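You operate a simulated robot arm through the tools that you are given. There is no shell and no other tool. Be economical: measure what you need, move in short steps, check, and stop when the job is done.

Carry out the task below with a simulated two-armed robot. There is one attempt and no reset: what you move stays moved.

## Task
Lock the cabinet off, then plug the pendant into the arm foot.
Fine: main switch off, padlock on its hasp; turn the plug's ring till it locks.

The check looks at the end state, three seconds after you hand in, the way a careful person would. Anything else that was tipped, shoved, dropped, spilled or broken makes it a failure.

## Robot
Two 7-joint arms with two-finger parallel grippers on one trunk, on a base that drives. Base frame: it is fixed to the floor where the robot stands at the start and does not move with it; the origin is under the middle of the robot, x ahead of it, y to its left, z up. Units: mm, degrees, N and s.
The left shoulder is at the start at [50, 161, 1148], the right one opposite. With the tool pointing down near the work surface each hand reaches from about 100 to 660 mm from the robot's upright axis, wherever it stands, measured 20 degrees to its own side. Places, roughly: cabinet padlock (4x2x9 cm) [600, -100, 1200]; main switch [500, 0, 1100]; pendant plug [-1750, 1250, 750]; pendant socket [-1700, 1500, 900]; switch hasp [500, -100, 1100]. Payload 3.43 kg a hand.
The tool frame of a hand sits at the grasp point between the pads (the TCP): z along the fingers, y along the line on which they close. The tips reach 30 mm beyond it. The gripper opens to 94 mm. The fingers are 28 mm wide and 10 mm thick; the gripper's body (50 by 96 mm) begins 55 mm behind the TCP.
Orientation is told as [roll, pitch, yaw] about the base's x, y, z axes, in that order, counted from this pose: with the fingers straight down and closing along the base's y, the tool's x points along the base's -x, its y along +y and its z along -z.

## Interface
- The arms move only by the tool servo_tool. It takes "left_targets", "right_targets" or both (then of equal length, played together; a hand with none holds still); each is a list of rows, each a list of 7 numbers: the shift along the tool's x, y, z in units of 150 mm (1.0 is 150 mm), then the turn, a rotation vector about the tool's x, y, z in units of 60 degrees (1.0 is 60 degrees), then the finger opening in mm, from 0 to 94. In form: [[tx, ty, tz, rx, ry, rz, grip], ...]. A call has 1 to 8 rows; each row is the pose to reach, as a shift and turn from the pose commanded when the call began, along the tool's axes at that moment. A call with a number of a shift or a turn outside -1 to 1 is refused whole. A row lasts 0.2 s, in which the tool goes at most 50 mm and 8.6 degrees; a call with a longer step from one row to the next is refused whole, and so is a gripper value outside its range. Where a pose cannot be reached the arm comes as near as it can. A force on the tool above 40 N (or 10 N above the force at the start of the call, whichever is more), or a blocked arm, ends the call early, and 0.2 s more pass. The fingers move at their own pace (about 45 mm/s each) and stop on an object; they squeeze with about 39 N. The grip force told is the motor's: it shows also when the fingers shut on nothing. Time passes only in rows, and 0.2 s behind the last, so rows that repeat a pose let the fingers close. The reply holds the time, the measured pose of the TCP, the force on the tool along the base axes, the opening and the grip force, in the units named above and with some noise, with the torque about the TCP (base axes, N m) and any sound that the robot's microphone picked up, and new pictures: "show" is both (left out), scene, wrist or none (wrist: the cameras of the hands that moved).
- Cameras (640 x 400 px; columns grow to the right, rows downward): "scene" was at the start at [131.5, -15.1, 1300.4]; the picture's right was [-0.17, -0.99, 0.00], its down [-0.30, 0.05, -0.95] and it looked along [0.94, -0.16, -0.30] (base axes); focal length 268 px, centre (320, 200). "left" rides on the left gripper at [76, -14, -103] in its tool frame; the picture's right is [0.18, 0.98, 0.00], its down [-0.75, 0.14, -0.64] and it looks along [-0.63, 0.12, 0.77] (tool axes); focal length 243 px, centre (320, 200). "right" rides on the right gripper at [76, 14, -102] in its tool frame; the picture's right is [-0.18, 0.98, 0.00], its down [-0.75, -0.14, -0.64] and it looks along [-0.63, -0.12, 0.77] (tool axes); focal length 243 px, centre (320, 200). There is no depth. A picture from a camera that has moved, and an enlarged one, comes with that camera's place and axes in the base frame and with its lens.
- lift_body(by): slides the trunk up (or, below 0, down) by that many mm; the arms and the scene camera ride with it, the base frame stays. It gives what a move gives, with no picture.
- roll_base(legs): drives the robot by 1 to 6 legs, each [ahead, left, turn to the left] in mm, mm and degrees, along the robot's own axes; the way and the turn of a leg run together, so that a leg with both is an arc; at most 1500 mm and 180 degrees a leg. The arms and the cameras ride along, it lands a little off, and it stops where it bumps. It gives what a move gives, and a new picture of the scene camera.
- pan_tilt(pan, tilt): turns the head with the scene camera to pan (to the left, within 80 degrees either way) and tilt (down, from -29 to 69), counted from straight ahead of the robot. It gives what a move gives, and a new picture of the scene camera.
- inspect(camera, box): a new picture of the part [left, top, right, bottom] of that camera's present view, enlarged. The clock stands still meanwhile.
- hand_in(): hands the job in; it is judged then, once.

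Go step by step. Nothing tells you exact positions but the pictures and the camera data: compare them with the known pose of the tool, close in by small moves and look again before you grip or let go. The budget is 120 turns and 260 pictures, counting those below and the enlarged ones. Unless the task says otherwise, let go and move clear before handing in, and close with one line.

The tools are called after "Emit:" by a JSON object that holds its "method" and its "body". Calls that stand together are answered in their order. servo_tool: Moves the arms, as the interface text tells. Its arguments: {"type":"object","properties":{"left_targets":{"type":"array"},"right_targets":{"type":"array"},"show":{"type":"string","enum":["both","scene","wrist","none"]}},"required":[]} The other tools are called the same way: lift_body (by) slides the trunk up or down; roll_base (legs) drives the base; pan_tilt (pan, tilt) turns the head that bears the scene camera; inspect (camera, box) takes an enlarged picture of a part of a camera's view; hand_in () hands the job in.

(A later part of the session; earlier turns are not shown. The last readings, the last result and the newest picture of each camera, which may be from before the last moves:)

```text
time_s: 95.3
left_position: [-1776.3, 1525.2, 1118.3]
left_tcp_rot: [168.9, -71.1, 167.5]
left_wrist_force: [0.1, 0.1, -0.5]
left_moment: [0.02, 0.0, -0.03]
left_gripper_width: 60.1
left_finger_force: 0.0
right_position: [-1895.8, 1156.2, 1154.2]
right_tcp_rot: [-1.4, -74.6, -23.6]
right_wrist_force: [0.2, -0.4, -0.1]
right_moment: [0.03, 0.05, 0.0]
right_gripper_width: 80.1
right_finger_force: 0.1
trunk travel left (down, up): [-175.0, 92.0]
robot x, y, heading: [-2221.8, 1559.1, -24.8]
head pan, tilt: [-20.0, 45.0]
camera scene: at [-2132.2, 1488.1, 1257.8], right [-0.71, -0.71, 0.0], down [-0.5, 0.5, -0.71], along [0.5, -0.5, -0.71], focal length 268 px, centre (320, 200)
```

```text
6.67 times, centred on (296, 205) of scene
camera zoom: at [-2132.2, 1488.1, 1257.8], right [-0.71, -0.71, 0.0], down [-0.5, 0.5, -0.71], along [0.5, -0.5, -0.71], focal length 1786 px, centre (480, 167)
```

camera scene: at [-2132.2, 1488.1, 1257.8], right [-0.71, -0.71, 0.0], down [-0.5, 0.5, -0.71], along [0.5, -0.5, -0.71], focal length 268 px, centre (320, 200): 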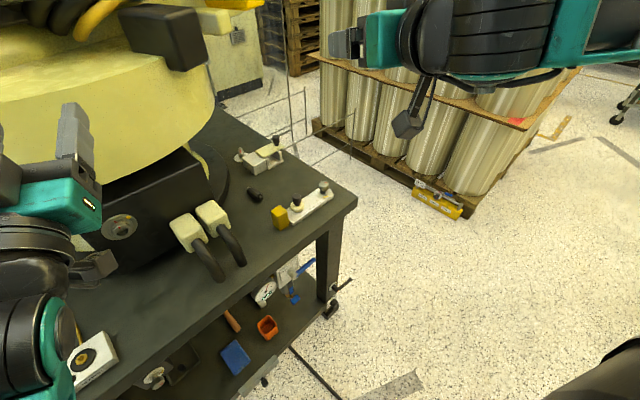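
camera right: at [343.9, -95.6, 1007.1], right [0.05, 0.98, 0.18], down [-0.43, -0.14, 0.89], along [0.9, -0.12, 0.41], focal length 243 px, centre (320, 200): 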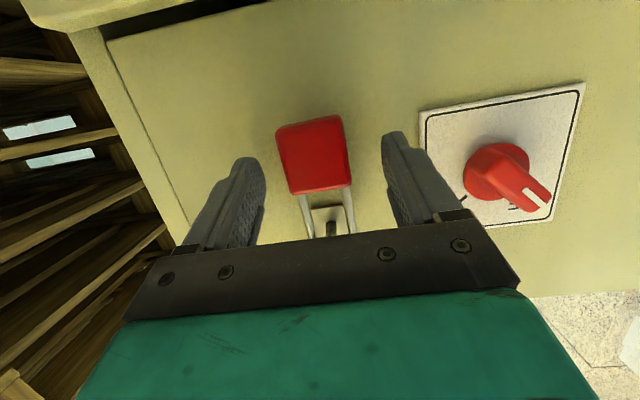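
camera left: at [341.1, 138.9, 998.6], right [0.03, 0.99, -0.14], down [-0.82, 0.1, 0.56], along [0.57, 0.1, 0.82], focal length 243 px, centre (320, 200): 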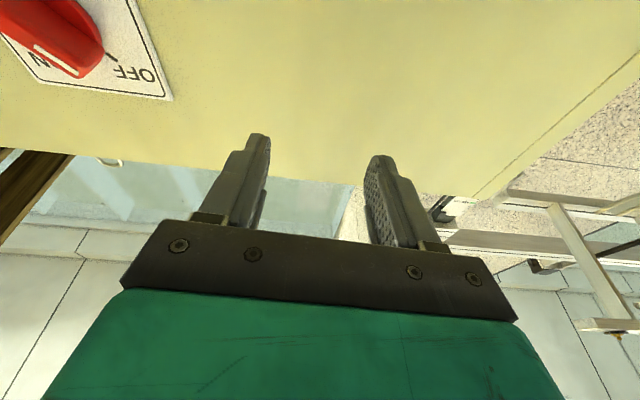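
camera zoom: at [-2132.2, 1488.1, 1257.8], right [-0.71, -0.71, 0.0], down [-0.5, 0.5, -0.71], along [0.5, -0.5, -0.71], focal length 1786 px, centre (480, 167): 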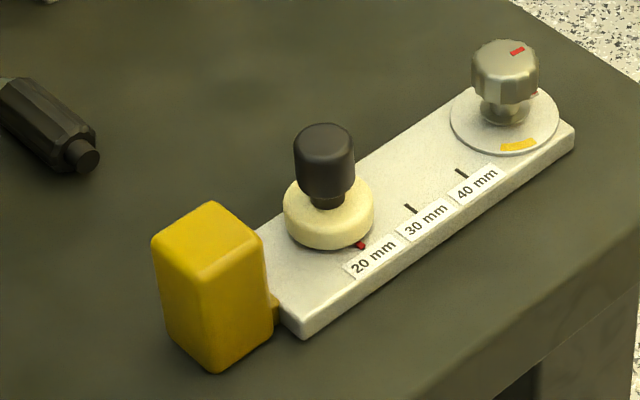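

Several look-alikes lie about: a black octagonal piece on the table, a knob on a slide, and something at the cable's end near the table foot. I'll look lower at the cable's end.

Emit:
{"method": "pan_tilt", "body": {"pan": -5, "tilt": 62}}

Emit:
{"method": "inspect", "body": {"camera": "scene", "box": [160, 40, 480, 240]}}

```text
time_s: 96.1
left_position: [-1775.9, 1525.2, 1119.3]
left_tcp_rot: [168.9, -71.1, 167.4]
left_wrist_force: [0.7, -0.1, 0.0]
left_moment: [-0.04, -0.04, 0.0]
left_gripper_width: 60.1
left_finger_force: 0.1
right_position: [-1895.1, 1156.3, 1154.6]
right_tcp_rot: [-1.4, -74.6, -23.6]
right_wrist_force: [-0.1, -0.3, 0.0]
right_moment: [-0.01, -0.03, -0.01]
right_gripper_width: 80.0
right_finger_force: 0.1
trunk travel left (down, up): [-175.0, 92.0]
robot x, y, heading: [-2228.3, 1563.0, -24.8]
head pan, tilt: [-5.0, 62.0]
camera scene: at [-2134.1, 1513.4, 1236.0], right [-0.5, -0.87, 0.0], down [-0.77, 0.44, -0.47], along [0.41, -0.23, -0.88], focal length 268 px, centre (320, 200)
```

scene: 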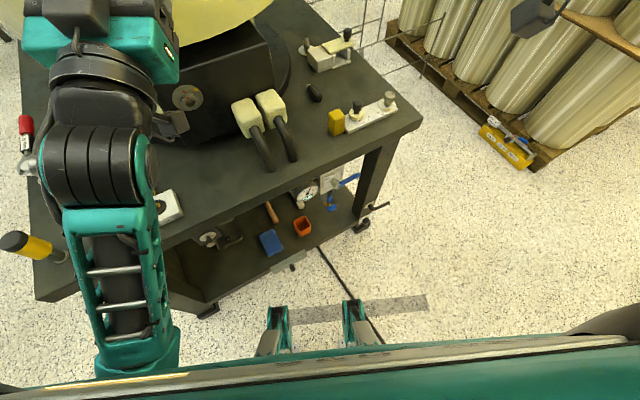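

```text
2.00 times, centred on (320, 140) of scene
camera zoom: at [-2134.1, 1513.4, 1236.0], right [-0.5, -0.87, 0.0], down [-0.77, 0.44, -0.47], along [0.41, -0.23, -0.88], focal length 536 px, centre (320, 320)
```

zoom: 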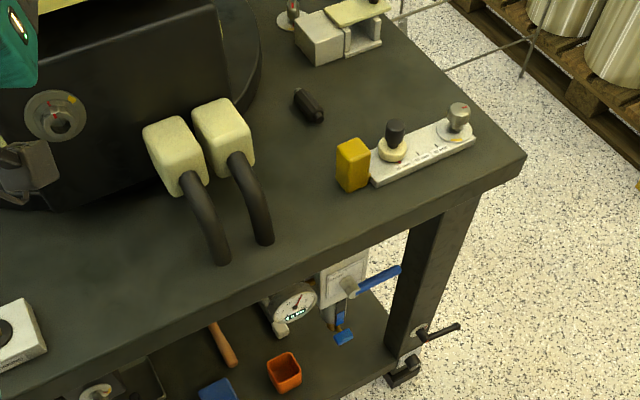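

Emit:
{"method": "inspect", "body": {"camera": "scene", "box": [296, 78, 328, 108]}}

Emit:
{"method": "inspect", "body": {"camera": "scene", "box": [164, 76, 212, 122]}}

Emit:
{"method": "inspect", "body": {"camera": "scene", "box": [360, 78, 408, 118]}}

```text
13.33 times, centred on (312, 93) of scene
camera zoom: at [-2134.1, 1513.4, 1236.0], right [-0.5, -0.87, 0.0], down [-0.77, 0.44, -0.47], along [0.41, -0.23, -0.88], focal length 3573 px, centre (427, 1627)
```

zoom: 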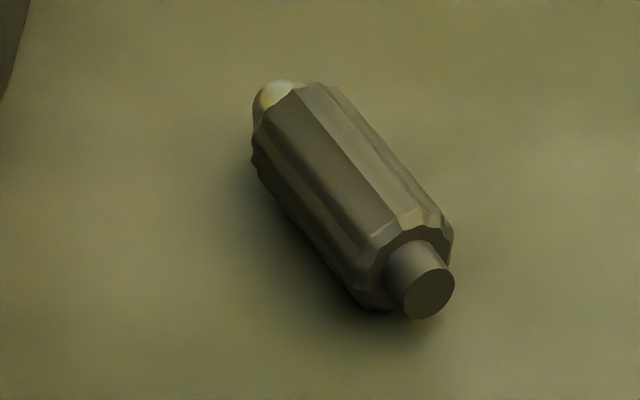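

```text
8.70 times, centred on (188, 99) of scene
camera zoom: at [-2134.1, 1513.4, 1236.0], right [-0.5, -0.87, 0.0], down [-0.77, 0.44, -0.47], along [0.41, -0.23, -0.88], focal length 2330 px, centre (1468, 1078)
```

zoom: 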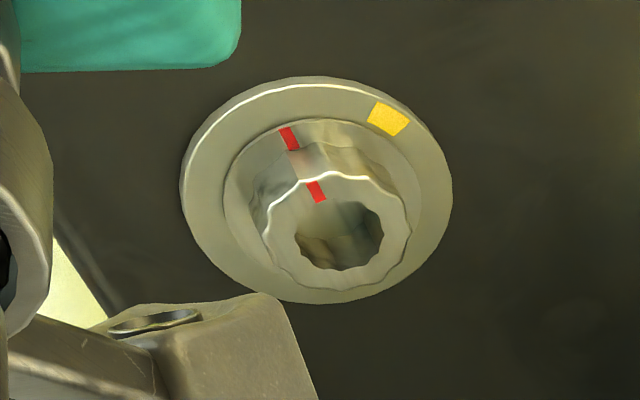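

```text
10.00 times, centred on (384, 98) of scene
camera zoom: at [-2134.1, 1513.4, 1236.0], right [-0.5, -0.87, 0.0], down [-0.77, 0.44, -0.47], along [0.41, -0.23, -0.88], focal length 2680 px, centre (-320, 1220)
```

zoom: 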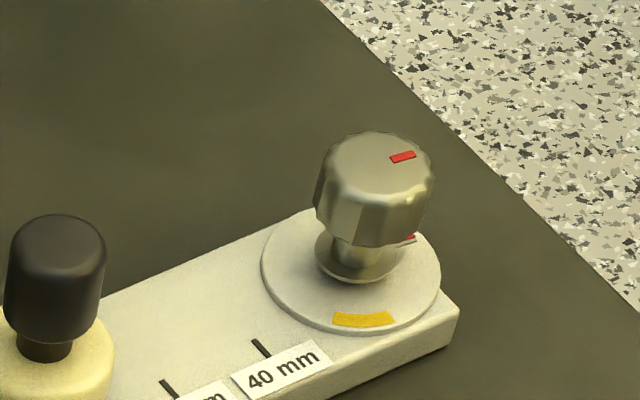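

The black fluted piece could be the plug. I need a second viewpoint to fix heights, so I'll use the right wrist camera.

Emit:
{"method": "inspect", "body": {"camera": "right", "box": [0, 0, 640, 400]}}

Emit:
{"method": "inspect", "body": {"camera": "left", "box": [0, 0, 640, 400]}}

```text
1.00 times, centred on (320, 200) of right (not enlarged: the box is as wide or as high as the picture)
camera zoom: at [-1997.5, 1218.9, 1108.4], right [0.46, 0.87, 0.17], down [-0.44, 0.05, 0.9], along [0.77, -0.49, 0.41], focal length 243 px, centre (320, 200)
```

zoom: 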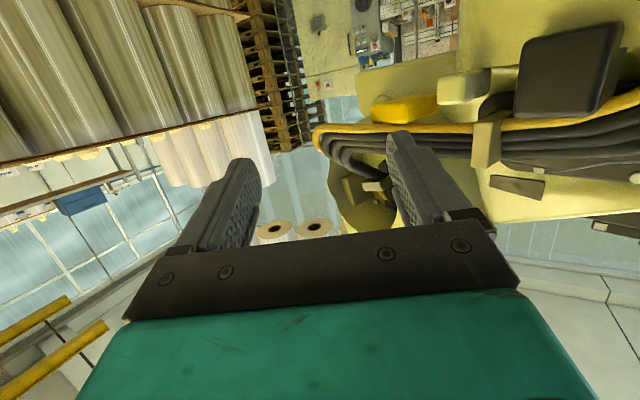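

```text
1.00 times, centred on (320, 200) of left (not enlarged: the box is as wide or as high as the picture)
camera zoom: at [-1846.7, 1545.1, 1014.0], right [0.44, 0.89, -0.11], down [-0.74, 0.43, 0.52], along [0.51, -0.15, 0.85], focal length 243 px, centre (320, 200)
```

zoom: 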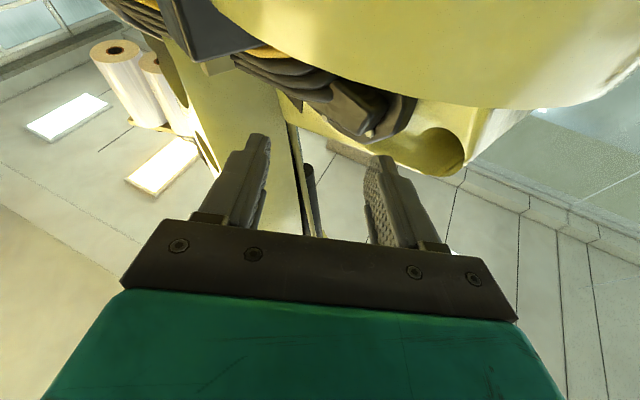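

Rotating the right hand to point down gives me a downward wrist view over the table.

Emit:
{"method": "servo_tool", "body": {"right_targets": [[0, 0, 0, 0, 0.14, 0, 80], [0, 0, 0, 0, 0.28, 0, 80], [0, 0, 0, 0, 0.42, 0, 80], [0, 0, 0, 0, 0.56, 0, 80], [0, 0, 0, 0, 0.7, 0, 80], [0, 0, 0, 0, 0.84, 0, 80], [0, 0, 0, 0, 0.98, 0, 80]], "show": "wrist"}}

```text
time_s: 97.7
left_position: [-1777.4, 1523.6, 1119.1]
left_tcp_rot: [168.8, -71.0, 167.3]
left_wrist_force: [-0.8, -0.4, 0.6]
left_moment: [0.06, -0.02, -0.03]
left_gripper_width: 60.3
left_finger_force: 0.2
right_position: [-1895.0, 1155.5, 1153.6]
right_tcp_rot: [-0.3, -15.5, -24.9]
right_wrist_force: [0.9, 0.3, -0.1]
right_moment: [0.02, 0.0, 0.01]
right_gripper_width: 79.7
right_finger_force: 0.1
trunk travel left (down, up): [-175.0, 92.0]
robot x, y, heading: [-2227.5, 1562.8, -25.0]
head pan, tilt: [-5.0, 62.0]
camera right: at [-1981.0, 1212.0, 1232.7], right [0.57, 0.82, 0.04], down [0.44, -0.36, 0.82], along [0.69, -0.45, -0.57], focal length 243 px, centre (320, 200)
```

right: 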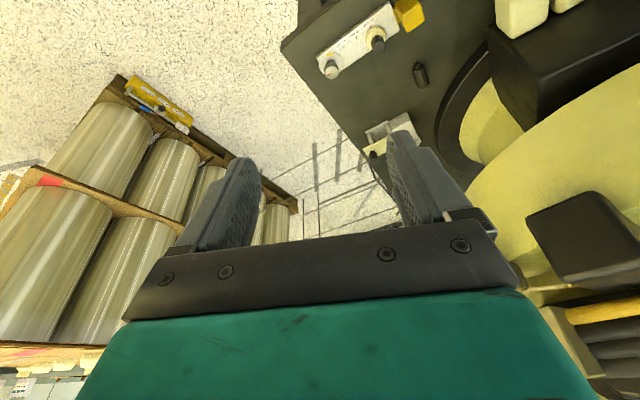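

Emit:
{"method": "inspect", "body": {"camera": "right", "box": [300, 0, 460, 100]}}

```text
4.00 times, centred on (380, 50) of right
camera zoom: at [-1981.0, 1212.0, 1232.7], right [0.57, 0.82, 0.04], down [0.44, -0.36, 0.82], along [0.69, -0.45, -0.57], focal length 970 px, centre (80, 800)
```

zoom: 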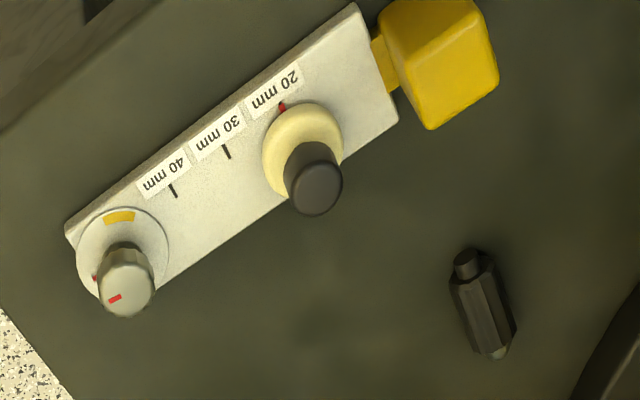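

Emit:
{"method": "inspect", "body": {"camera": "right", "box": [404, 56, 436, 92]}}

Emit:
{"method": "inspect", "body": {"camera": "right", "box": [350, 105, 420, 160]}}

```text
11.11 times, centred on (420, 74) of right
camera zoom: at [-1981.0, 1212.0, 1232.7], right [0.57, 0.82, 0.04], down [0.44, -0.36, 0.82], along [0.69, -0.45, -0.57], focal length 2696 px, centre (-791, 1600)
```

zoom: 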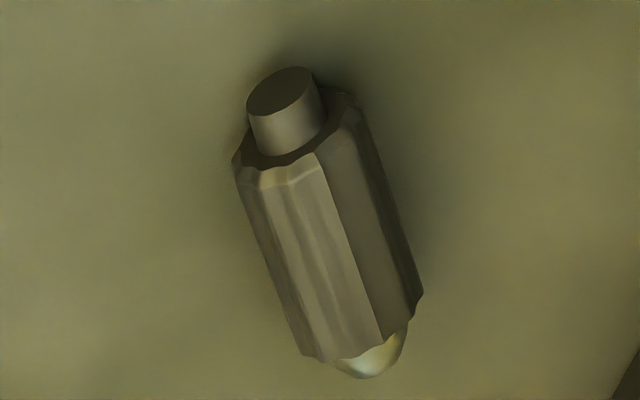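

```text
7.27 times, centred on (385, 132) of right
camera zoom: at [-1981.0, 1212.0, 1232.7], right [0.57, 0.82, 0.04], down [0.44, -0.36, 0.82], along [0.69, -0.45, -0.57], focal length 1764 px, centre (-153, 691)
```

zoom: 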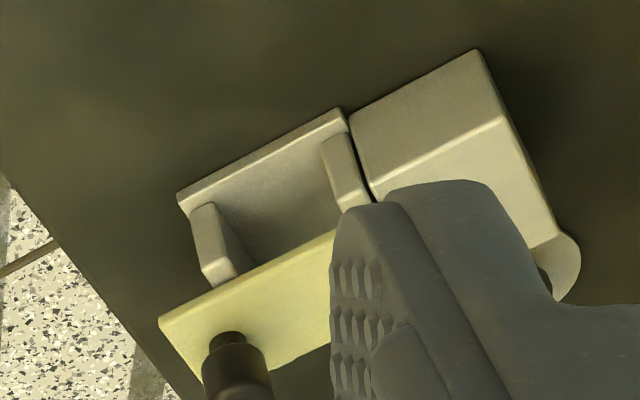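

Emit:
{"method": "inspect", "body": {"camera": "scene", "box": [172, 86, 204, 112]}}

Emit:
{"method": "inspect", "body": {"camera": "scene", "box": [296, 26, 360, 76]}}

```text
15.38 times, centred on (188, 99) of scene
camera zoom: at [-2133.8, 1513.4, 1235.9], right [-0.5, -0.87, 0.0], down [-0.77, 0.44, -0.47], along [0.41, -0.23, -0.88], focal length 4122 px, centre (2351, 1754)
```

zoom: 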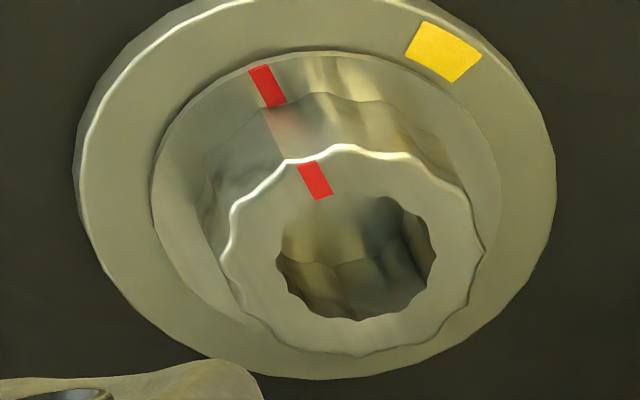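

```text
8.00 times, centred on (328, 51) of scene
camera zoom: at [-2133.8, 1513.4, 1235.9], right [-0.5, -0.87, 0.0], down [-0.77, 0.44, -0.47], along [0.41, -0.23, -0.88], focal length 2144 px, centre (256, 1392)
```

zoom: 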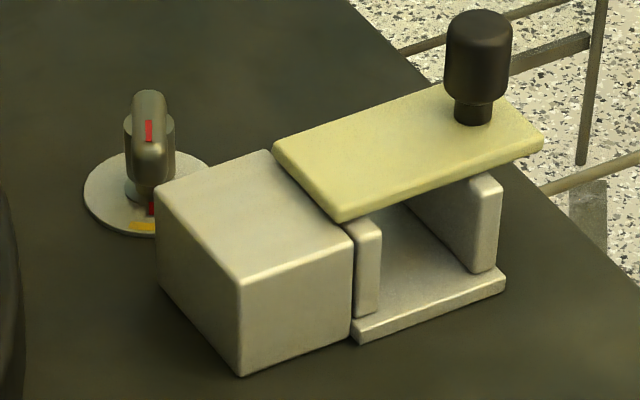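

The black fluted piece lies at (-1638,1247,759), nose east, and is by far the likeliest plug (fluted ring, nose, cable stub). The turret overhangs near there, so I'll pull both hands clear first, pitching the right hand to 45°, and lower the trunk.

Emit:
{"method": "servo_tool", "body": {"right_targets": [[0.14, -0.05, 0, 0, -0.07, 0, 80], [0.28, -0.1, 0, 0, -0.14, 0, 80], [0.42, -0.15, 0, 0, -0.21, 0, 80], [0.56, -0.2, 0, 0, -0.28, 0, 80], [0.7, -0.25, 0, 0, -0.35, 0, 80], [0.84, -0.3, 0, 0, -0.42, 0, 80], [0.95, -0.36, 0, 0, -0.49, 0, 80]], "left_targets": [[0, 0.13, 0, 0, 0, 0, 60], [0, 0.26, 0, 0, 0, 0, 60], [0, 0.4, 0, 0, 0, 0, 60], [0, 0.53, 0, 0, 0, 0, 60], [0, 0.66, 0, 0, 0, 0, 60], [0, 0.8, 0, 0, 0, 0, 60], [0, 0.8, 0, 0, 0, 0, 60]], "show": "none"}}

Emit:
{"method": "lift_body", "body": {"by": -150}}

Emit:
{"method": "pan_tilt", "body": {"pan": -10, "tilt": 40}}

```text
time_s: 99.3
left_position: [-1718.3, 1633.0, 1121.6]
left_tcp_rot: [169.1, -71.2, 167.1]
left_wrist_force: [1.3, -0.3, -0.1]
left_moment: [0.02, 0.02, 0.0]
left_gripper_width: 60.0
left_finger_force: 0.0
left hand out of reach, approached as far as the arm can: row 1, 2, 3, 4, 5, 6, 7
right_position: [-2021.8, 1143.7, 1132.1]
right_tcp_rot: [-0.5, -45.3, -24.6]
right_wrist_force: [-0.2, -0.2, -0.1]
right_moment: [0.0, 0.0, 0.02]
right_gripper_width: 80.0
right_finger_force: 0.2
right hand out of reach, approached as far as the arm can: row 6, 7
trunk travel left (down, up): [-175.0, 92.0]
robot x, y, heading: [-2224.9, 1560.7, -24.8]
head pan, tilt: [-5.0, 62.0]
```

```text
time_s: 101.0
left_position: [-1718.2, 1632.9, 971.6]
left_tcp_rot: [169.0, -71.1, 167.1]
left_wrist_force: [0.4, 0.1, -0.1]
left_moment: [0.03, -0.04, 0.0]
left_gripper_width: 59.9
left_finger_force: 0.2
right_position: [-2023.1, 1143.2, 984.1]
right_tcp_rot: [-0.5, -45.2, -24.6]
right_wrist_force: [-0.2, -0.3, -0.2]
right_moment: [0.01, -0.01, 0.01]
right_gripper_width: 80.3
right_finger_force: 0.0
trunk travel left (down, up): [-25.0, 242.0]
robot x, y, heading: [-2224.4, 1561.7, -24.8]
head pan, tilt: [-5.0, 62.0]
```

```text
time_s: 101.9
left_position: [-1717.9, 1634.2, 971.8]
left_tcp_rot: [169.1, -71.0, 167.2]
left_wrist_force: [0.5, -0.2, 0.0]
left_moment: [-0.01, -0.01, 0.01]
left_gripper_width: 60.0
left_finger_force: 0.1
right_position: [-2022.3, 1142.3, 983.2]
right_tcp_rot: [-0.6, -45.1, -24.6]
right_wrist_force: [-0.4, 0.3, 0.0]
right_moment: [0.02, 0.01, 0.0]
right_gripper_width: 80.2
right_finger_force: 0.0
trunk travel left (down, up): [-25.0, 242.0]
robot x, y, heading: [-2223.4, 1561.7, -25.0]
head pan, tilt: [-10.0, 40.0]
camera scene: at [-2120.1, 1496.9, 1115.0], right [-0.57, -0.82, 0.0], down [-0.53, 0.37, -0.77], along [0.63, -0.44, -0.64], focal length 268 px, centre (320, 200)
```

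scene: 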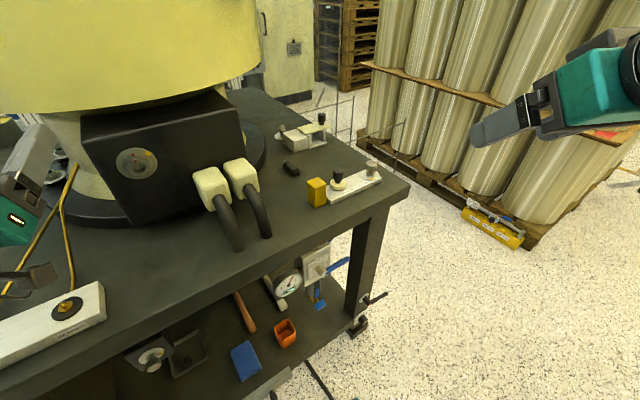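

The left hand is a bit low near the pipes; I'll raise it before turning the base.

Emit:
{"method": "servo_tool", "body": {"left_targets": [[-0.2, 0, 0, 0, 0, 0, 60], [-0.4, 0, 0, 0, 0, 0, 60], [-0.6, 0, 0, 0, 0, 0, 60], [-0.8, 0, 0, 0, 0, 0, 60], [-0.95, 0, 0, 0, 0, 0, 60]], "show": "none"}}

Emit:
{"method": "roll_base", "body": {"legs": [[0, 0, 20]]}}

```text
time_s: 103.1
left_position: [-1709.8, 1638.5, 1125.1]
left_tcp_rot: [168.9, -71.1, 167.3]
left_wrist_force: [0.4, 0.3, 0.4]
left_moment: [0.01, 0.01, -0.04]
left_gripper_width: 60.0
left_finger_force: 0.0
left hand out of reach, approached as far as the arm can: row 1, 2, 3, 4, 5
right_position: [-2020.8, 1142.6, 984.6]
right_tcp_rot: [-0.5, -45.1, -24.6]
right_wrist_force: [-0.2, 0.6, 0.0]
right_moment: [-0.01, -0.04, -0.01]
right_gripper_width: 80.0
right_finger_force: 0.2
trunk travel left (down, up): [-25.0, 242.0]
robot x, y, heading: [-2225.8, 1560.6, -24.8]
head pan, tilt: [-10.0, 40.0]
```

```text
time_s: 104.6
left_position: [-1766.4, 1809.0, 1124.3]
left_tcp_rot: [169.0, -71.1, -173.0]
left_wrist_force: [-0.3, -0.2, -0.4]
left_moment: [-0.01, 0.02, -0.03]
left_gripper_width: 60.3
left_finger_force: 0.0
right_position: [-1892.1, 1237.0, 983.1]
right_tcp_rot: [-0.6, -45.1, -4.8]
right_wrist_force: [-0.2, 0.8, -0.7]
right_moment: [0.0, 0.0, 0.05]
right_gripper_width: 79.9
right_finger_force: 0.0
trunk travel left (down, up): [-25.0, 242.0]
robot x, y, heading: [-2226.3, 1563.5, -5.0]
head pan, tilt: [-10.0, 40.0]
camera scene: at [-2104.2, 1536.8, 1115.0], right [-0.26, -0.97, 0.0], down [-0.62, 0.17, -0.77], along [0.74, -0.2, -0.64], focal length 268 px, centre (320, 200)
```

scene: 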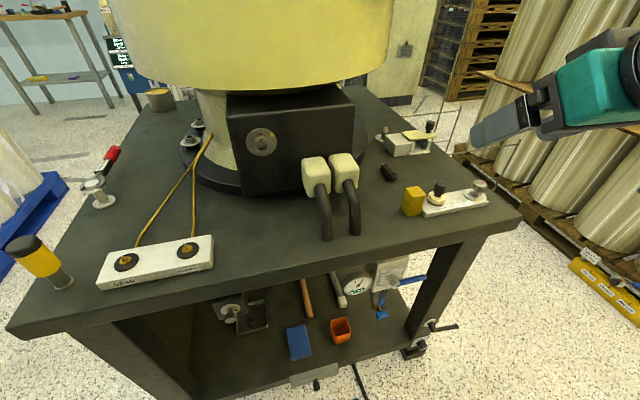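

A clear view now. I'll move 100 mm closer and then take the right hand toward the plug.

Emit:
{"method": "roll_base", "body": {"legs": [[100, 0, 0]]}}

Emit:
{"method": "inspect", "body": {"camera": "right", "box": [0, 0, 640, 400]}}

Emit:
{"method": "inspect", "body": {"camera": "scene", "box": [380, 140, 460, 190]}}

```text
time_s: 105.8
left_position: [-1703.7, 1799.8, 1124.2]
left_tcp_rot: [168.9, -70.9, -173.0]
left_wrist_force: [-0.5, 0.3, -0.2]
left_moment: [0.01, 0.05, -0.03]
left_gripper_width: 60.1
left_finger_force: 0.1
right_position: [-1828.1, 1229.5, 983.3]
right_tcp_rot: [-0.5, -45.3, -5.0]
right_wrist_force: [0.4, -0.2, -0.1]
right_moment: [0.02, -0.01, 0.03]
right_gripper_width: 79.9
right_finger_force: 0.0
trunk travel left (down, up): [-25.0, 242.0]
robot x, y, heading: [-2161.2, 1551.4, -5.2]
head pan, tilt: [-10.0, 40.0]
stopped in leg 1: the robot was blocked; the commanded pose is now the measured one
camera scene: at [-2040.5, 1529.4, 1115.1], right [-0.26, -0.97, 0.0], down [-0.62, 0.17, -0.77], along [0.74, -0.2, -0.64], focal length 268 px, centre (320, 200)
```

scene: 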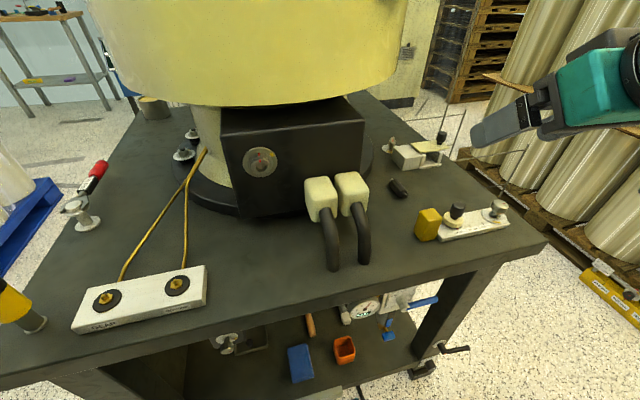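

```text
1.00 times, centred on (320, 200) of right (not enlarged: the box is as wide or as high as the picture)
camera zoom: at [-1953.4, 1254.7, 1002.1], right [0.22, 0.97, 0.12], down [0.06, -0.14, 0.99], along [0.97, -0.21, -0.09], focal length 243 px, centre (320, 200)
```

zoom: 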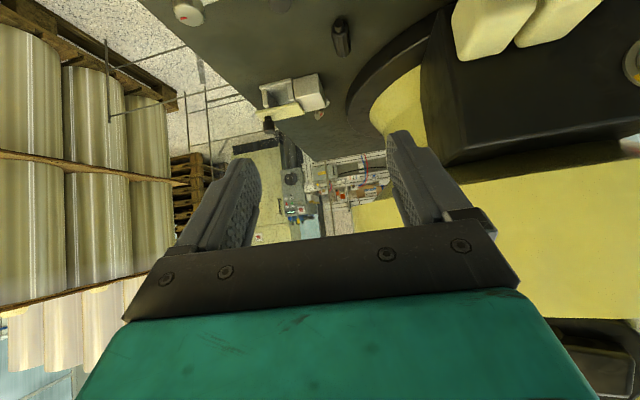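

```text
8.00 times, centred on (420, 165) of scene
camera zoom: at [-2040.5, 1529.4, 1115.1], right [-0.26, -0.97, 0.0], down [-0.62, 0.17, -0.77], along [0.74, -0.2, -0.64], focal length 2144 px, centre (-480, 480)
```

zoom: 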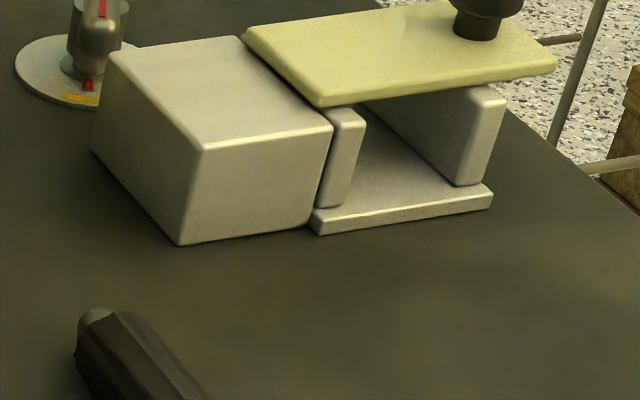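

The base touched the table's lower edge, so I'll back off 10 mm. The plug's axis is at y≈1245 with about the hand's yaw, and I'll pitch to 60° so the camera clears the yellow block, then approach above the plug.

Emit:
{"method": "roll_base", "body": {"legs": [[-10, 0, 0]]}}

Emit:
{"method": "servo_tool", "body": {"right_targets": [[-0.01, 0.023, 0.133, 0, 0.036, 0, 60], [-0.02, 0.046, 0.267, 0, 0.072, 0, 60], [-0.03, 0.069, 0.4, 0, 0.107, 0, 60], [-0.042, 0.09, 0.533, 0, 0.143, 0, 60], [-0.052, 0.115, 0.667, 0, 0.179, 0, 60], [-0.063, 0.138, 0.8, 0, 0.215, 0, 60], [-0.073, 0.16, 0.933, 0, 0.25, 0, 60]]}}

```text
time_s: 106.6
left_position: [-1711.8, 1802.7, 1124.7]
left_tcp_rot: [169.0, -70.9, -173.0]
left_wrist_force: [-0.8, -0.5, -0.1]
left_moment: [-0.03, 0.0, -0.01]
left_gripper_width: 59.9
left_finger_force: 0.0
right_position: [-1837.5, 1230.4, 983.8]
right_tcp_rot: [-0.5, -45.2, -4.9]
right_wrist_force: [0.0, 0.5, 0.7]
right_moment: [0.01, 0.02, -0.02]
right_gripper_width: 79.8
right_finger_force: 0.1
trunk travel left (down, up): [-25.0, 242.0]
robot x, y, heading: [-2171.0, 1555.5, -4.8]
head pan, tilt: [-10.0, 40.0]
camera scene: at [-2049.1, 1530.2, 1115.0], right [-0.26, -0.97, 0.0], down [-0.62, 0.17, -0.77], along [0.74, -0.2, -0.64], focal length 268 px, centre (320, 200)
```

scene: 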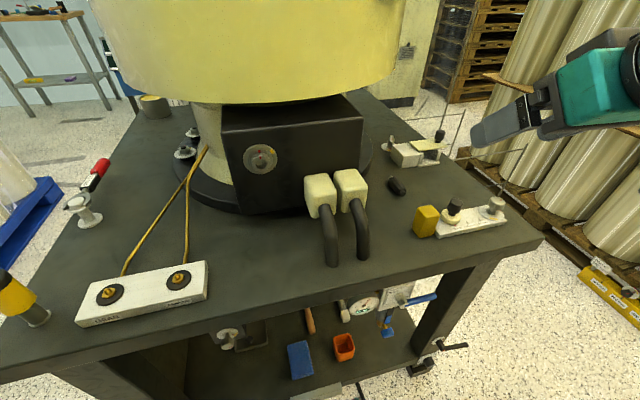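

```text
time_s: 108.2
left_position: [-1712.2, 1801.5, 1124.9]
left_tcp_rot: [169.0, -71.0, -172.9]
left_wrist_force: [-0.4, 0.3, 0.1]
left_moment: [0.0, 0.0, 0.0]
left_gripper_width: 60.0
left_finger_force: 0.0
right_position: [-1728.2, 1244.0, 892.4]
right_tcp_rot: [-0.4, -30.1, -5.1]
right_wrist_force: [0.0, -0.1, -0.5]
right_moment: [0.0, -0.03, 0.03]
right_gripper_width: 60.0
right_finger_force: 0.1
trunk travel left (down, up): [-25.0, 242.0]
robot x, y, heading: [-2170.8, 1554.2, -5.2]
head pan, tilt: [-10.0, 40.0]
camera scene: at [-2049.1, 1530.3, 1115.0], right [-0.26, -0.97, 0.0], down [-0.62, 0.17, -0.77], along [0.74, -0.2, -0.64], focal length 268 px, centre (320, 200)
camera right: at [-1843.4, 1269.1, 942.6], right [0.25, 0.96, 0.09], down [0.32, -0.16, 0.93], along [0.92, -0.21, -0.35], focal length 243 px, centre (320, 200)
```

scene: 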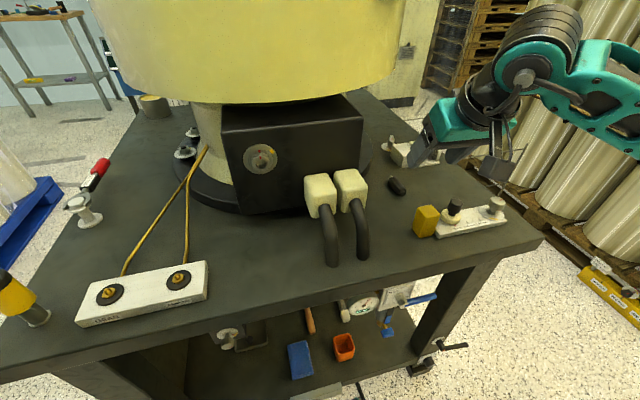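
right: 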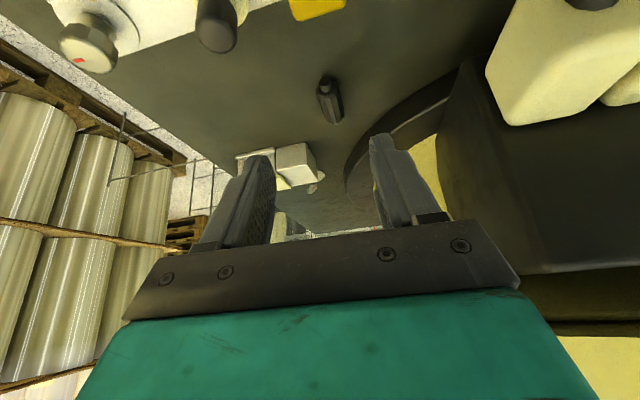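

The plug axis is re-measured at (-1639,1244,760), yaw about -4.5°. I'll descend 75% and check.

Emit:
{"method": "servo_tool", "body": {"right_targets": [[-0.02, 0.012, 0.17, 0, 0, 0, 60], [-0.04, 0.024, 0.34, 0, 0, 0, 60], [-0.06, 0.036, 0.51, 0, 0, 0, 60], [-0.08, 0.045, 0.67, 0, 0, 0, 60], [-0.08, 0.045, 0.67, 0, 0, 0, 60]]}}

```text
time_s: 109.4
left_position: [-1711.7, 1800.3, 1125.2]
left_tcp_rot: [168.9, -71.1, -173.0]
left_wrist_force: [-0.3, 1.1, 0.1]
left_moment: [-0.01, 0.01, 0.01]
left_gripper_width: 60.0
left_finger_force: 0.0
right_position: [-1670.4, 1244.8, 809.6]
right_tcp_rot: [-0.3, -30.2, -5.1]
right_wrist_force: [0.4, 0.2, 0.2]
right_moment: [0.01, -0.01, 0.0]
right_gripper_width: 60.1
right_finger_force: 0.1
trunk travel left (down, up): [-25.0, 242.0]
robot x, y, heading: [-2168.7, 1555.7, -5.3]
head pan, tilt: [-10.0, 40.0]
camera scene: at [-2049.0, 1530.2, 1115.0], right [-0.26, -0.97, 0.0], down [-0.62, 0.17, -0.77], along [0.74, -0.2, -0.64], focal length 268 px, centre (320, 200)
camera right: at [-1785.6, 1269.3, 860.4], right [0.25, 0.96, 0.09], down [0.32, -0.16, 0.93], along [0.92, -0.21, -0.35], focal length 243 px, centre (320, 200)
```

scene: 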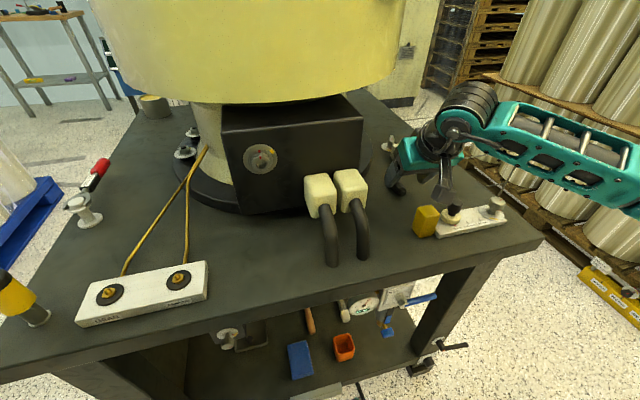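
right: 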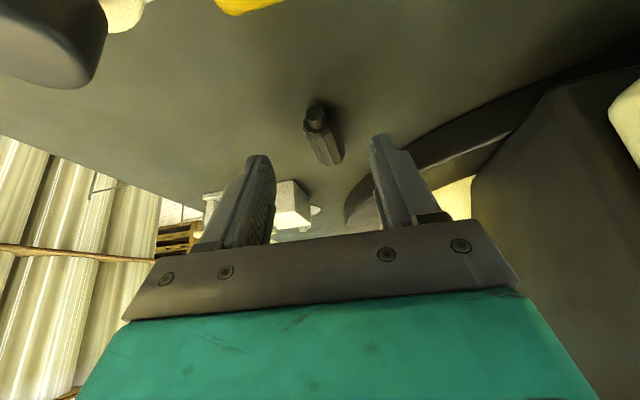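

Aligned. I'll make the final descent with force watch.

Emit:
{"method": "servo_tool", "body": {"right_targets": [[-0.015, 0, 0.07, 0, 0, 0, 56], [-0.03, 0, 0.14, 0, 0, 0, 56], [-0.042, 0, 0.19, 0, 0, 0, 56], [-0.049, 0.003, 0.226, 0, 0, 0, 56], [-0.049, 0.003, 0.226, 0, 0, 0, 56]], "show": "wrist"}}

Emit:
{"method": "inspect", "body": {"camera": "scene", "box": [360, 130, 488, 210]}}

```text
time_s: 110.6
left_position: [-1711.6, 1801.5, 1125.3]
left_tcp_rot: [169.0, -71.0, -173.0]
left_wrist_force: [-0.2, -0.9, -0.2]
left_moment: [0.0, -0.02, -0.01]
left_gripper_width: 60.2
left_finger_force: 0.0
right_position: [-1644.8, 1243.7, 785.8]
right_tcp_rot: [-0.3, -30.2, -5.0]
right_wrist_force: [0.4, 0.8, -0.2]
right_moment: [0.0, 0.01, 0.0]
right_gripper_width: 56.0
right_finger_force: 0.0
trunk travel left (down, up): [-25.0, 242.0]
robot x, y, heading: [-2171.4, 1553.2, -5.2]
head pan, tilt: [-10.0, 40.0]
camera right: at [-1759.9, 1268.5, 835.9], right [0.25, 0.96, 0.09], down [0.32, -0.16, 0.93], along [0.92, -0.21, -0.34], focal length 243 px, centre (320, 200)
```

right: 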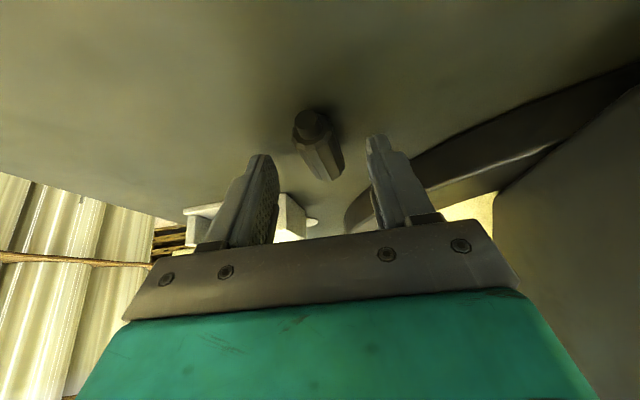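

```text
5.00 times, centred on (424, 170) of scene
camera zoom: at [-2049.1, 1530.2, 1115.0], right [-0.26, -0.97, 0.0], down [-0.62, 0.17, -0.77], along [0.74, -0.2, -0.64], focal length 1340 px, centre (-200, 350)
```

zoom: 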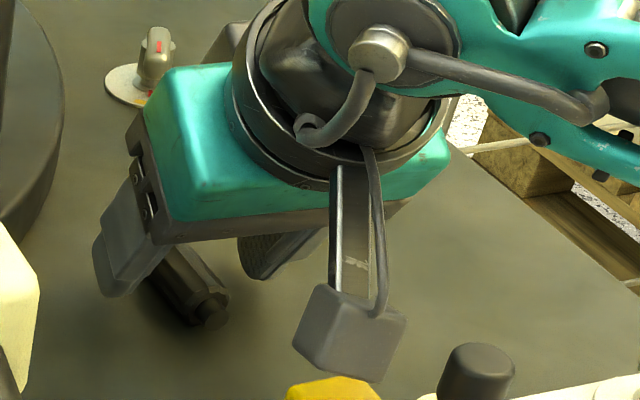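

Emit:
{"method": "servo_tool", "body": {"right_targets": [[0.005, 0, 0.012, 0, 0, 0, 45], [0.005, 0, 0.012, 0, 0, 0, 30], [0.005, 0, 0.012, 0, 0, 0, 18], [0.005, 0, 0.012, 0, 0, 0, 12], [0.005, 0, 0.012, 0, 0, 0, 12]], "show": "wrist"}}

Emit:
{"method": "inspect", "body": {"camera": "scene", "box": [360, 130, 488, 210]}}

```text
time_s: 111.8
left_position: [-1712.7, 1800.7, 1124.0]
left_tcp_rot: [168.9, -71.0, -173.0]
left_wrist_force: [-0.9, 0.1, -0.4]
left_moment: [-0.01, -0.02, 0.01]
left_gripper_width: 60.2
left_finger_force: 0.1
right_position: [-1643.1, 1243.1, 783.2]
right_tcp_rot: [-0.4, -30.2, -5.1]
right_wrist_force: [1.0, -0.5, 0.5]
right_moment: [-0.01, -0.02, 0.02]
right_gripper_width: 19.7
right_finger_force: 39.1
trunk travel left (down, up): [-25.0, 242.0]
robot x, y, heading: [-2169.3, 1558.8, -5.3]
head pan, tilt: [-10.0, 40.0]
camera right: at [-1759.5, 1268.2, 834.5], right [0.25, 0.96, 0.09], down [0.31, -0.16, 0.93], along [0.92, -0.21, -0.34], focal length 243 px, centre (320, 200)
```

right: 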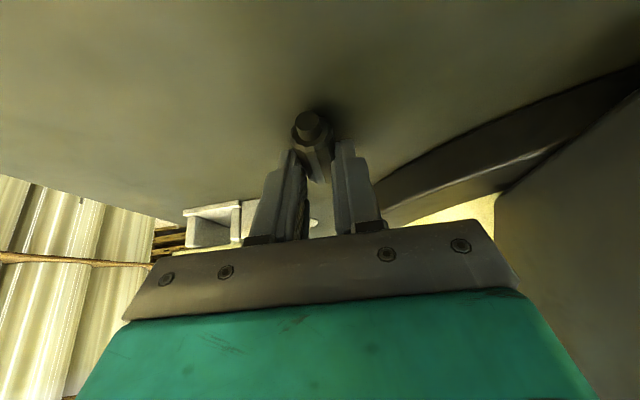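

```text
5.00 times, centred on (424, 170) of scene
camera zoom: at [-2049.1, 1530.3, 1115.0], right [-0.26, -0.97, 0.0], down [-0.62, 0.17, -0.77], along [0.74, -0.2, -0.64], focal length 1340 px, centre (-200, 350)
```

zoom: 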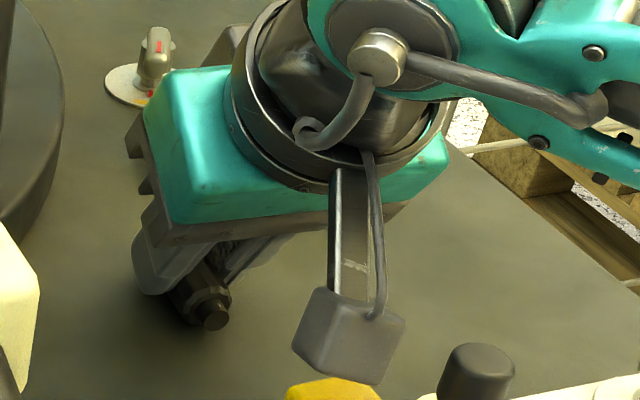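

Gripped. I'll lift along the tool axis and inspect what I have.

Emit:
{"method": "servo_tool", "body": {"right_targets": [[0, 0, -0.05, 0, 0, 0, 12], [0, 0, -0.2, 0, 0, 0, 12], [0, 0, -0.35, 0, 0, 0, 12], [0, 0, -0.5, 0, 0, 0, 12], [0, 0, -0.65, 0, 0, 0, 12], [0, 0, -0.8, 0, 0, 0, 12]], "show": "wrist"}}

Emit:
{"method": "inspect", "body": {"camera": "scene", "box": [360, 100, 520, 200]}}

```text
time_s: 113.2
left_position: [-1712.3, 1801.2, 1124.6]
left_tcp_rot: [169.0, -71.0, -173.1]
left_wrist_force: [-0.5, 0.1, 0.5]
left_moment: [-0.01, 0.0, -0.02]
left_gripper_width: 60.1
left_finger_force: 0.0
right_position: [-1703.6, 1247.2, 888.8]
right_tcp_rot: [-0.5, -30.2, -5.1]
right_wrist_force: [0.5, -0.5, 0.3]
right_moment: [0.03, 0.02, 0.02]
right_gripper_width: 11.8
right_finger_force: 0.1
trunk travel left (down, up): [-25.0, 242.0]
robot x, y, heading: [-2169.9, 1554.8, -4.7]
head pan, tilt: [-10.0, 40.0]
camera right: at [-1820.1, 1273.5, 937.9], right [0.25, 0.96, 0.09], down [0.32, -0.16, 0.93], along [0.92, -0.21, -0.34], focal length 243 px, centre (320, 200)
```

right: 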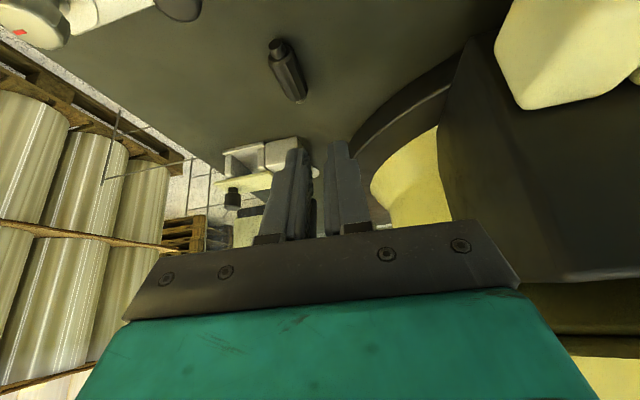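

```text
4.00 times, centred on (440, 150) of scene
camera zoom: at [-2049.1, 1530.3, 1115.0], right [-0.26, -0.97, 0.0], down [-0.62, 0.17, -0.77], along [0.74, -0.2, -0.64], focal length 1072 px, centre (-160, 400)
```

zoom: 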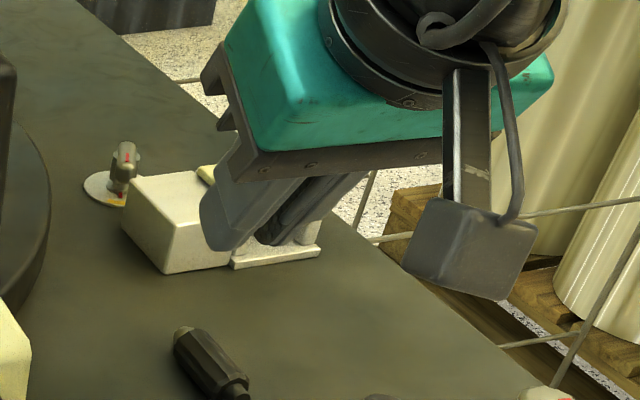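

The plug slipped out (shallow tip grip) and now lies at about (-1664,1221,759), still along x. I'll re-approach steeper (about 75°), opening the fingers on the way.

Emit:
{"method": "servo_tool", "body": {"right_targets": [[0, -0.03, 0, 0, 0.05, 0, 30], [0.006, -0.06, 0.06, 0, 0.1, 0, 50], [0.012, -0.1, 0.14, 0, 0.15, 0, 56], [0.02, -0.13, 0.24, 0, 0.2, 0, 56], [0.031, -0.153, 0.367, 0, 0.253, 0, 56], [0.031, -0.153, 0.367, 0, 0.253, 0, 56]], "show": "wrist"}}

Emit:
{"method": "inspect", "body": {"camera": "scene", "box": [360, 130, 488, 210]}}

```text
time_s: 114.6
left_position: [-1711.7, 1801.6, 1123.5]
left_tcp_rot: [168.9, -71.0, -172.9]
left_wrist_force: [-0.3, -0.1, 0.0]
left_moment: [0.0, -0.02, -0.02]
left_gripper_width: 60.2
left_finger_force: 0.1
right_position: [-1681.3, 1223.5, 838.1]
right_tcp_rot: [-0.4, -15.0, -5.2]
right_wrist_force: [-0.4, -0.5, 0.7]
right_moment: [-0.02, 0.01, 0.01]
right_gripper_width: 56.2
right_finger_force: 0.1
trunk travel left (down, up): [-25.0, 242.0]
robot x, y, heading: [-2171.7, 1554.5, -5.1]
head pan, tilt: [-10.0, 40.0]
camera right: at [-1780.0, 1247.5, 917.3], right [0.27, 0.96, 0.04], down [0.55, -0.19, 0.82], along [0.79, -0.2, -0.58], focal length 243 px, centre (320, 200)
```

right: 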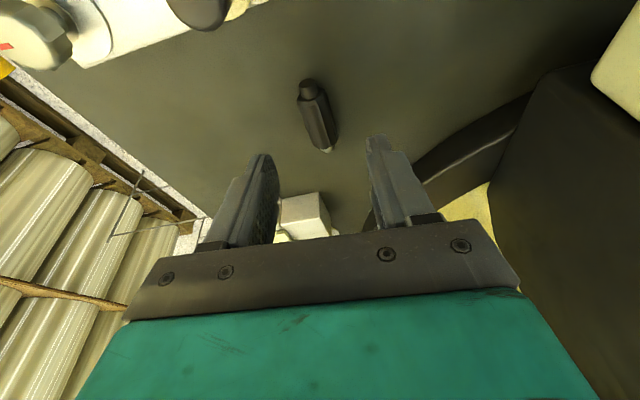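

```text
5.00 times, centred on (424, 170) of scene
camera zoom: at [-2049.0, 1530.2, 1115.0], right [-0.26, -0.97, 0.0], down [-0.62, 0.17, -0.77], along [0.74, -0.2, -0.64], focal length 1340 px, centre (-200, 350)
```

zoom: 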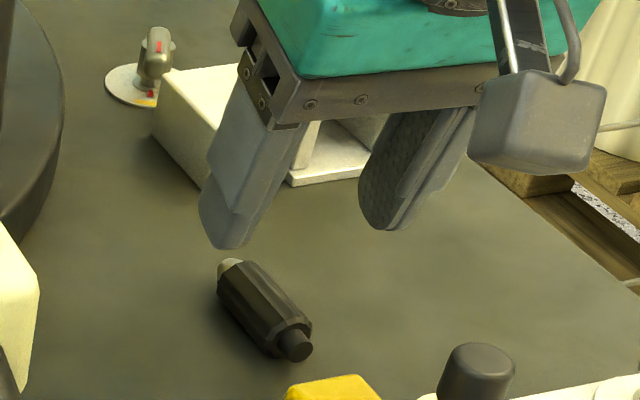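

Aligned again. I'll descend and close.

Emit:
{"method": "servo_tool", "body": {"right_targets": [[0.002, -0.004, 0.13, 0, 0, 0, 50], [0.005, -0.008, 0.25, 0, 0, 0, 46], [0.008, -0.012, 0.35, 0, 0, 0, 46], [0.009, -0.012, 0.39, 0, 0, 0, 46], [0.009, -0.012, 0.398, 0, 0, 0, 46]], "show": "wrist"}}

Emit:
{"method": "inspect", "body": {"camera": "scene", "box": [376, 150, 456, 200]}}

```text
time_s: 115.8
left_position: [-1714.2, 1802.1, 1125.1]
left_tcp_rot: [169.1, -70.9, -173.1]
left_wrist_force: [-0.4, -0.5, 0.6]
left_moment: [-0.03, 0.01, 0.02]
left_gripper_width: 60.0
left_finger_force: 0.1
right_position: [-1667.9, 1220.7, 782.8]
right_tcp_rot: [-0.4, -15.3, -5.2]
right_wrist_force: [-5.1, -0.6, 11.3]
right_moment: [0.3, 0.19, 0.01]
right_gripper_width: 45.9
right_finger_force: 0.1
trunk travel left (down, up): [-25.0, 242.0]
robot x, y, heading: [-2169.3, 1551.9, -4.9]
head pan, tilt: [-10.0, 40.0]
camera right: at [-1766.8, 1244.7, 862.0], right [0.27, 0.96, 0.04], down [0.54, -0.19, 0.82], along [0.8, -0.2, -0.57], focal length 243 px, centre (320, 200)
```

right: 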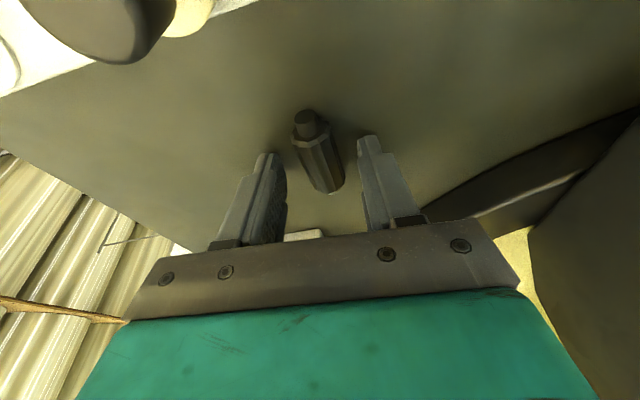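

```text
8.00 times, centred on (416, 175) of scene
camera zoom: at [-2050.1, 1530.7, 1115.4], right [-0.26, -0.97, 0.0], down [-0.62, 0.17, -0.77], along [0.74, -0.2, -0.64], focal length 2144 px, centre (-448, 400)
```

zoom: 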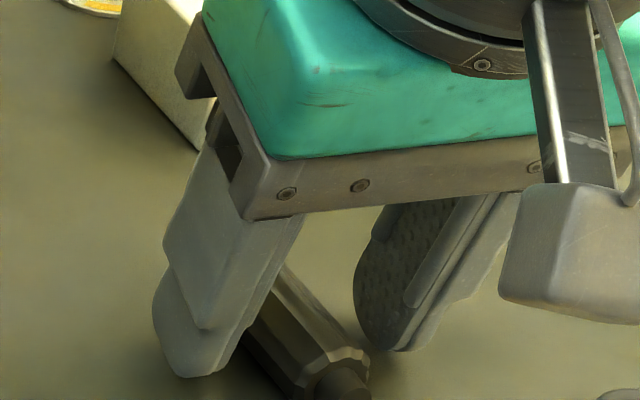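

Fingertips touch the table (table at about 750). I'll ease up 1.5 mm and close.

Emit:
{"method": "servo_tool", "body": {"right_targets": [[0, 0, -0.012, 0, 0, 0, 40], [0, 0, -0.012, 0, 0, 0, 28], [0, 0, -0.012, 0, 0, 0, 18], [0, 0, -0.012, 0, 0, 0, 12], [0, 0, -0.012, 0, 0, 0, 12]], "show": "wrist"}}

Emit:
{"method": "inspect", "body": {"camera": "scene", "box": [376, 150, 456, 200]}}

```text
time_s: 117.0
left_position: [-1711.7, 1801.9, 1125.9]
left_tcp_rot: [169.0, -71.0, -173.1]
left_wrist_force: [-0.5, -0.6, -0.7]
left_moment: [0.02, 0.0, -0.03]
left_gripper_width: 59.7
left_finger_force: 0.1
right_position: [-1669.0, 1220.5, 783.5]
right_tcp_rot: [-0.5, -15.0, -5.1]
right_wrist_force: [0.4, 0.8, 5.8]
right_moment: [0.07, -0.03, -0.05]
right_gripper_width: 19.7
right_finger_force: 39.0
trunk travel left (down, up): [-25.0, 242.0]
robot x, y, heading: [-2172.0, 1558.3, -5.3]
head pan, tilt: [-10.0, 40.0]
camera right: at [-1767.2, 1243.4, 862.1], right [0.27, 0.96, 0.04], down [0.55, -0.19, 0.82], along [0.79, -0.2, -0.58], focal length 243 px, centre (320, 200)
```

right: 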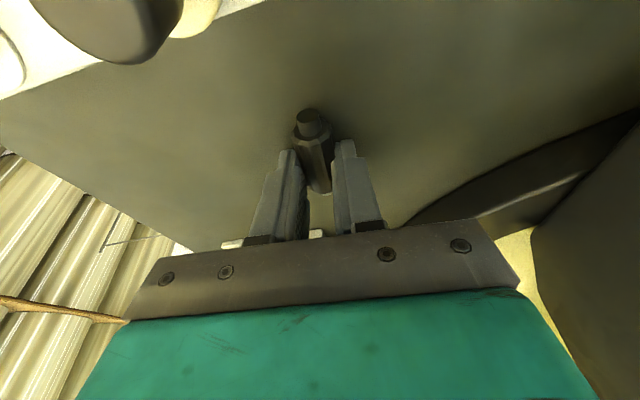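

```text
8.00 times, centred on (416, 175) of scene
camera zoom: at [-2049.5, 1530.5, 1115.1], right [-0.26, -0.97, 0.0], down [-0.62, 0.17, -0.77], along [0.74, -0.2, -0.64], focal length 2144 px, centre (-448, 400)
```

zoom: 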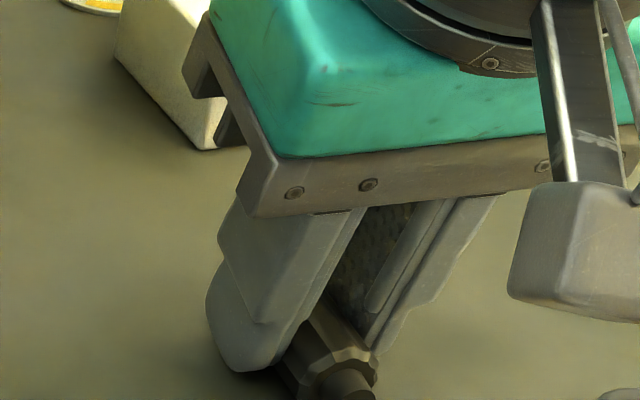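

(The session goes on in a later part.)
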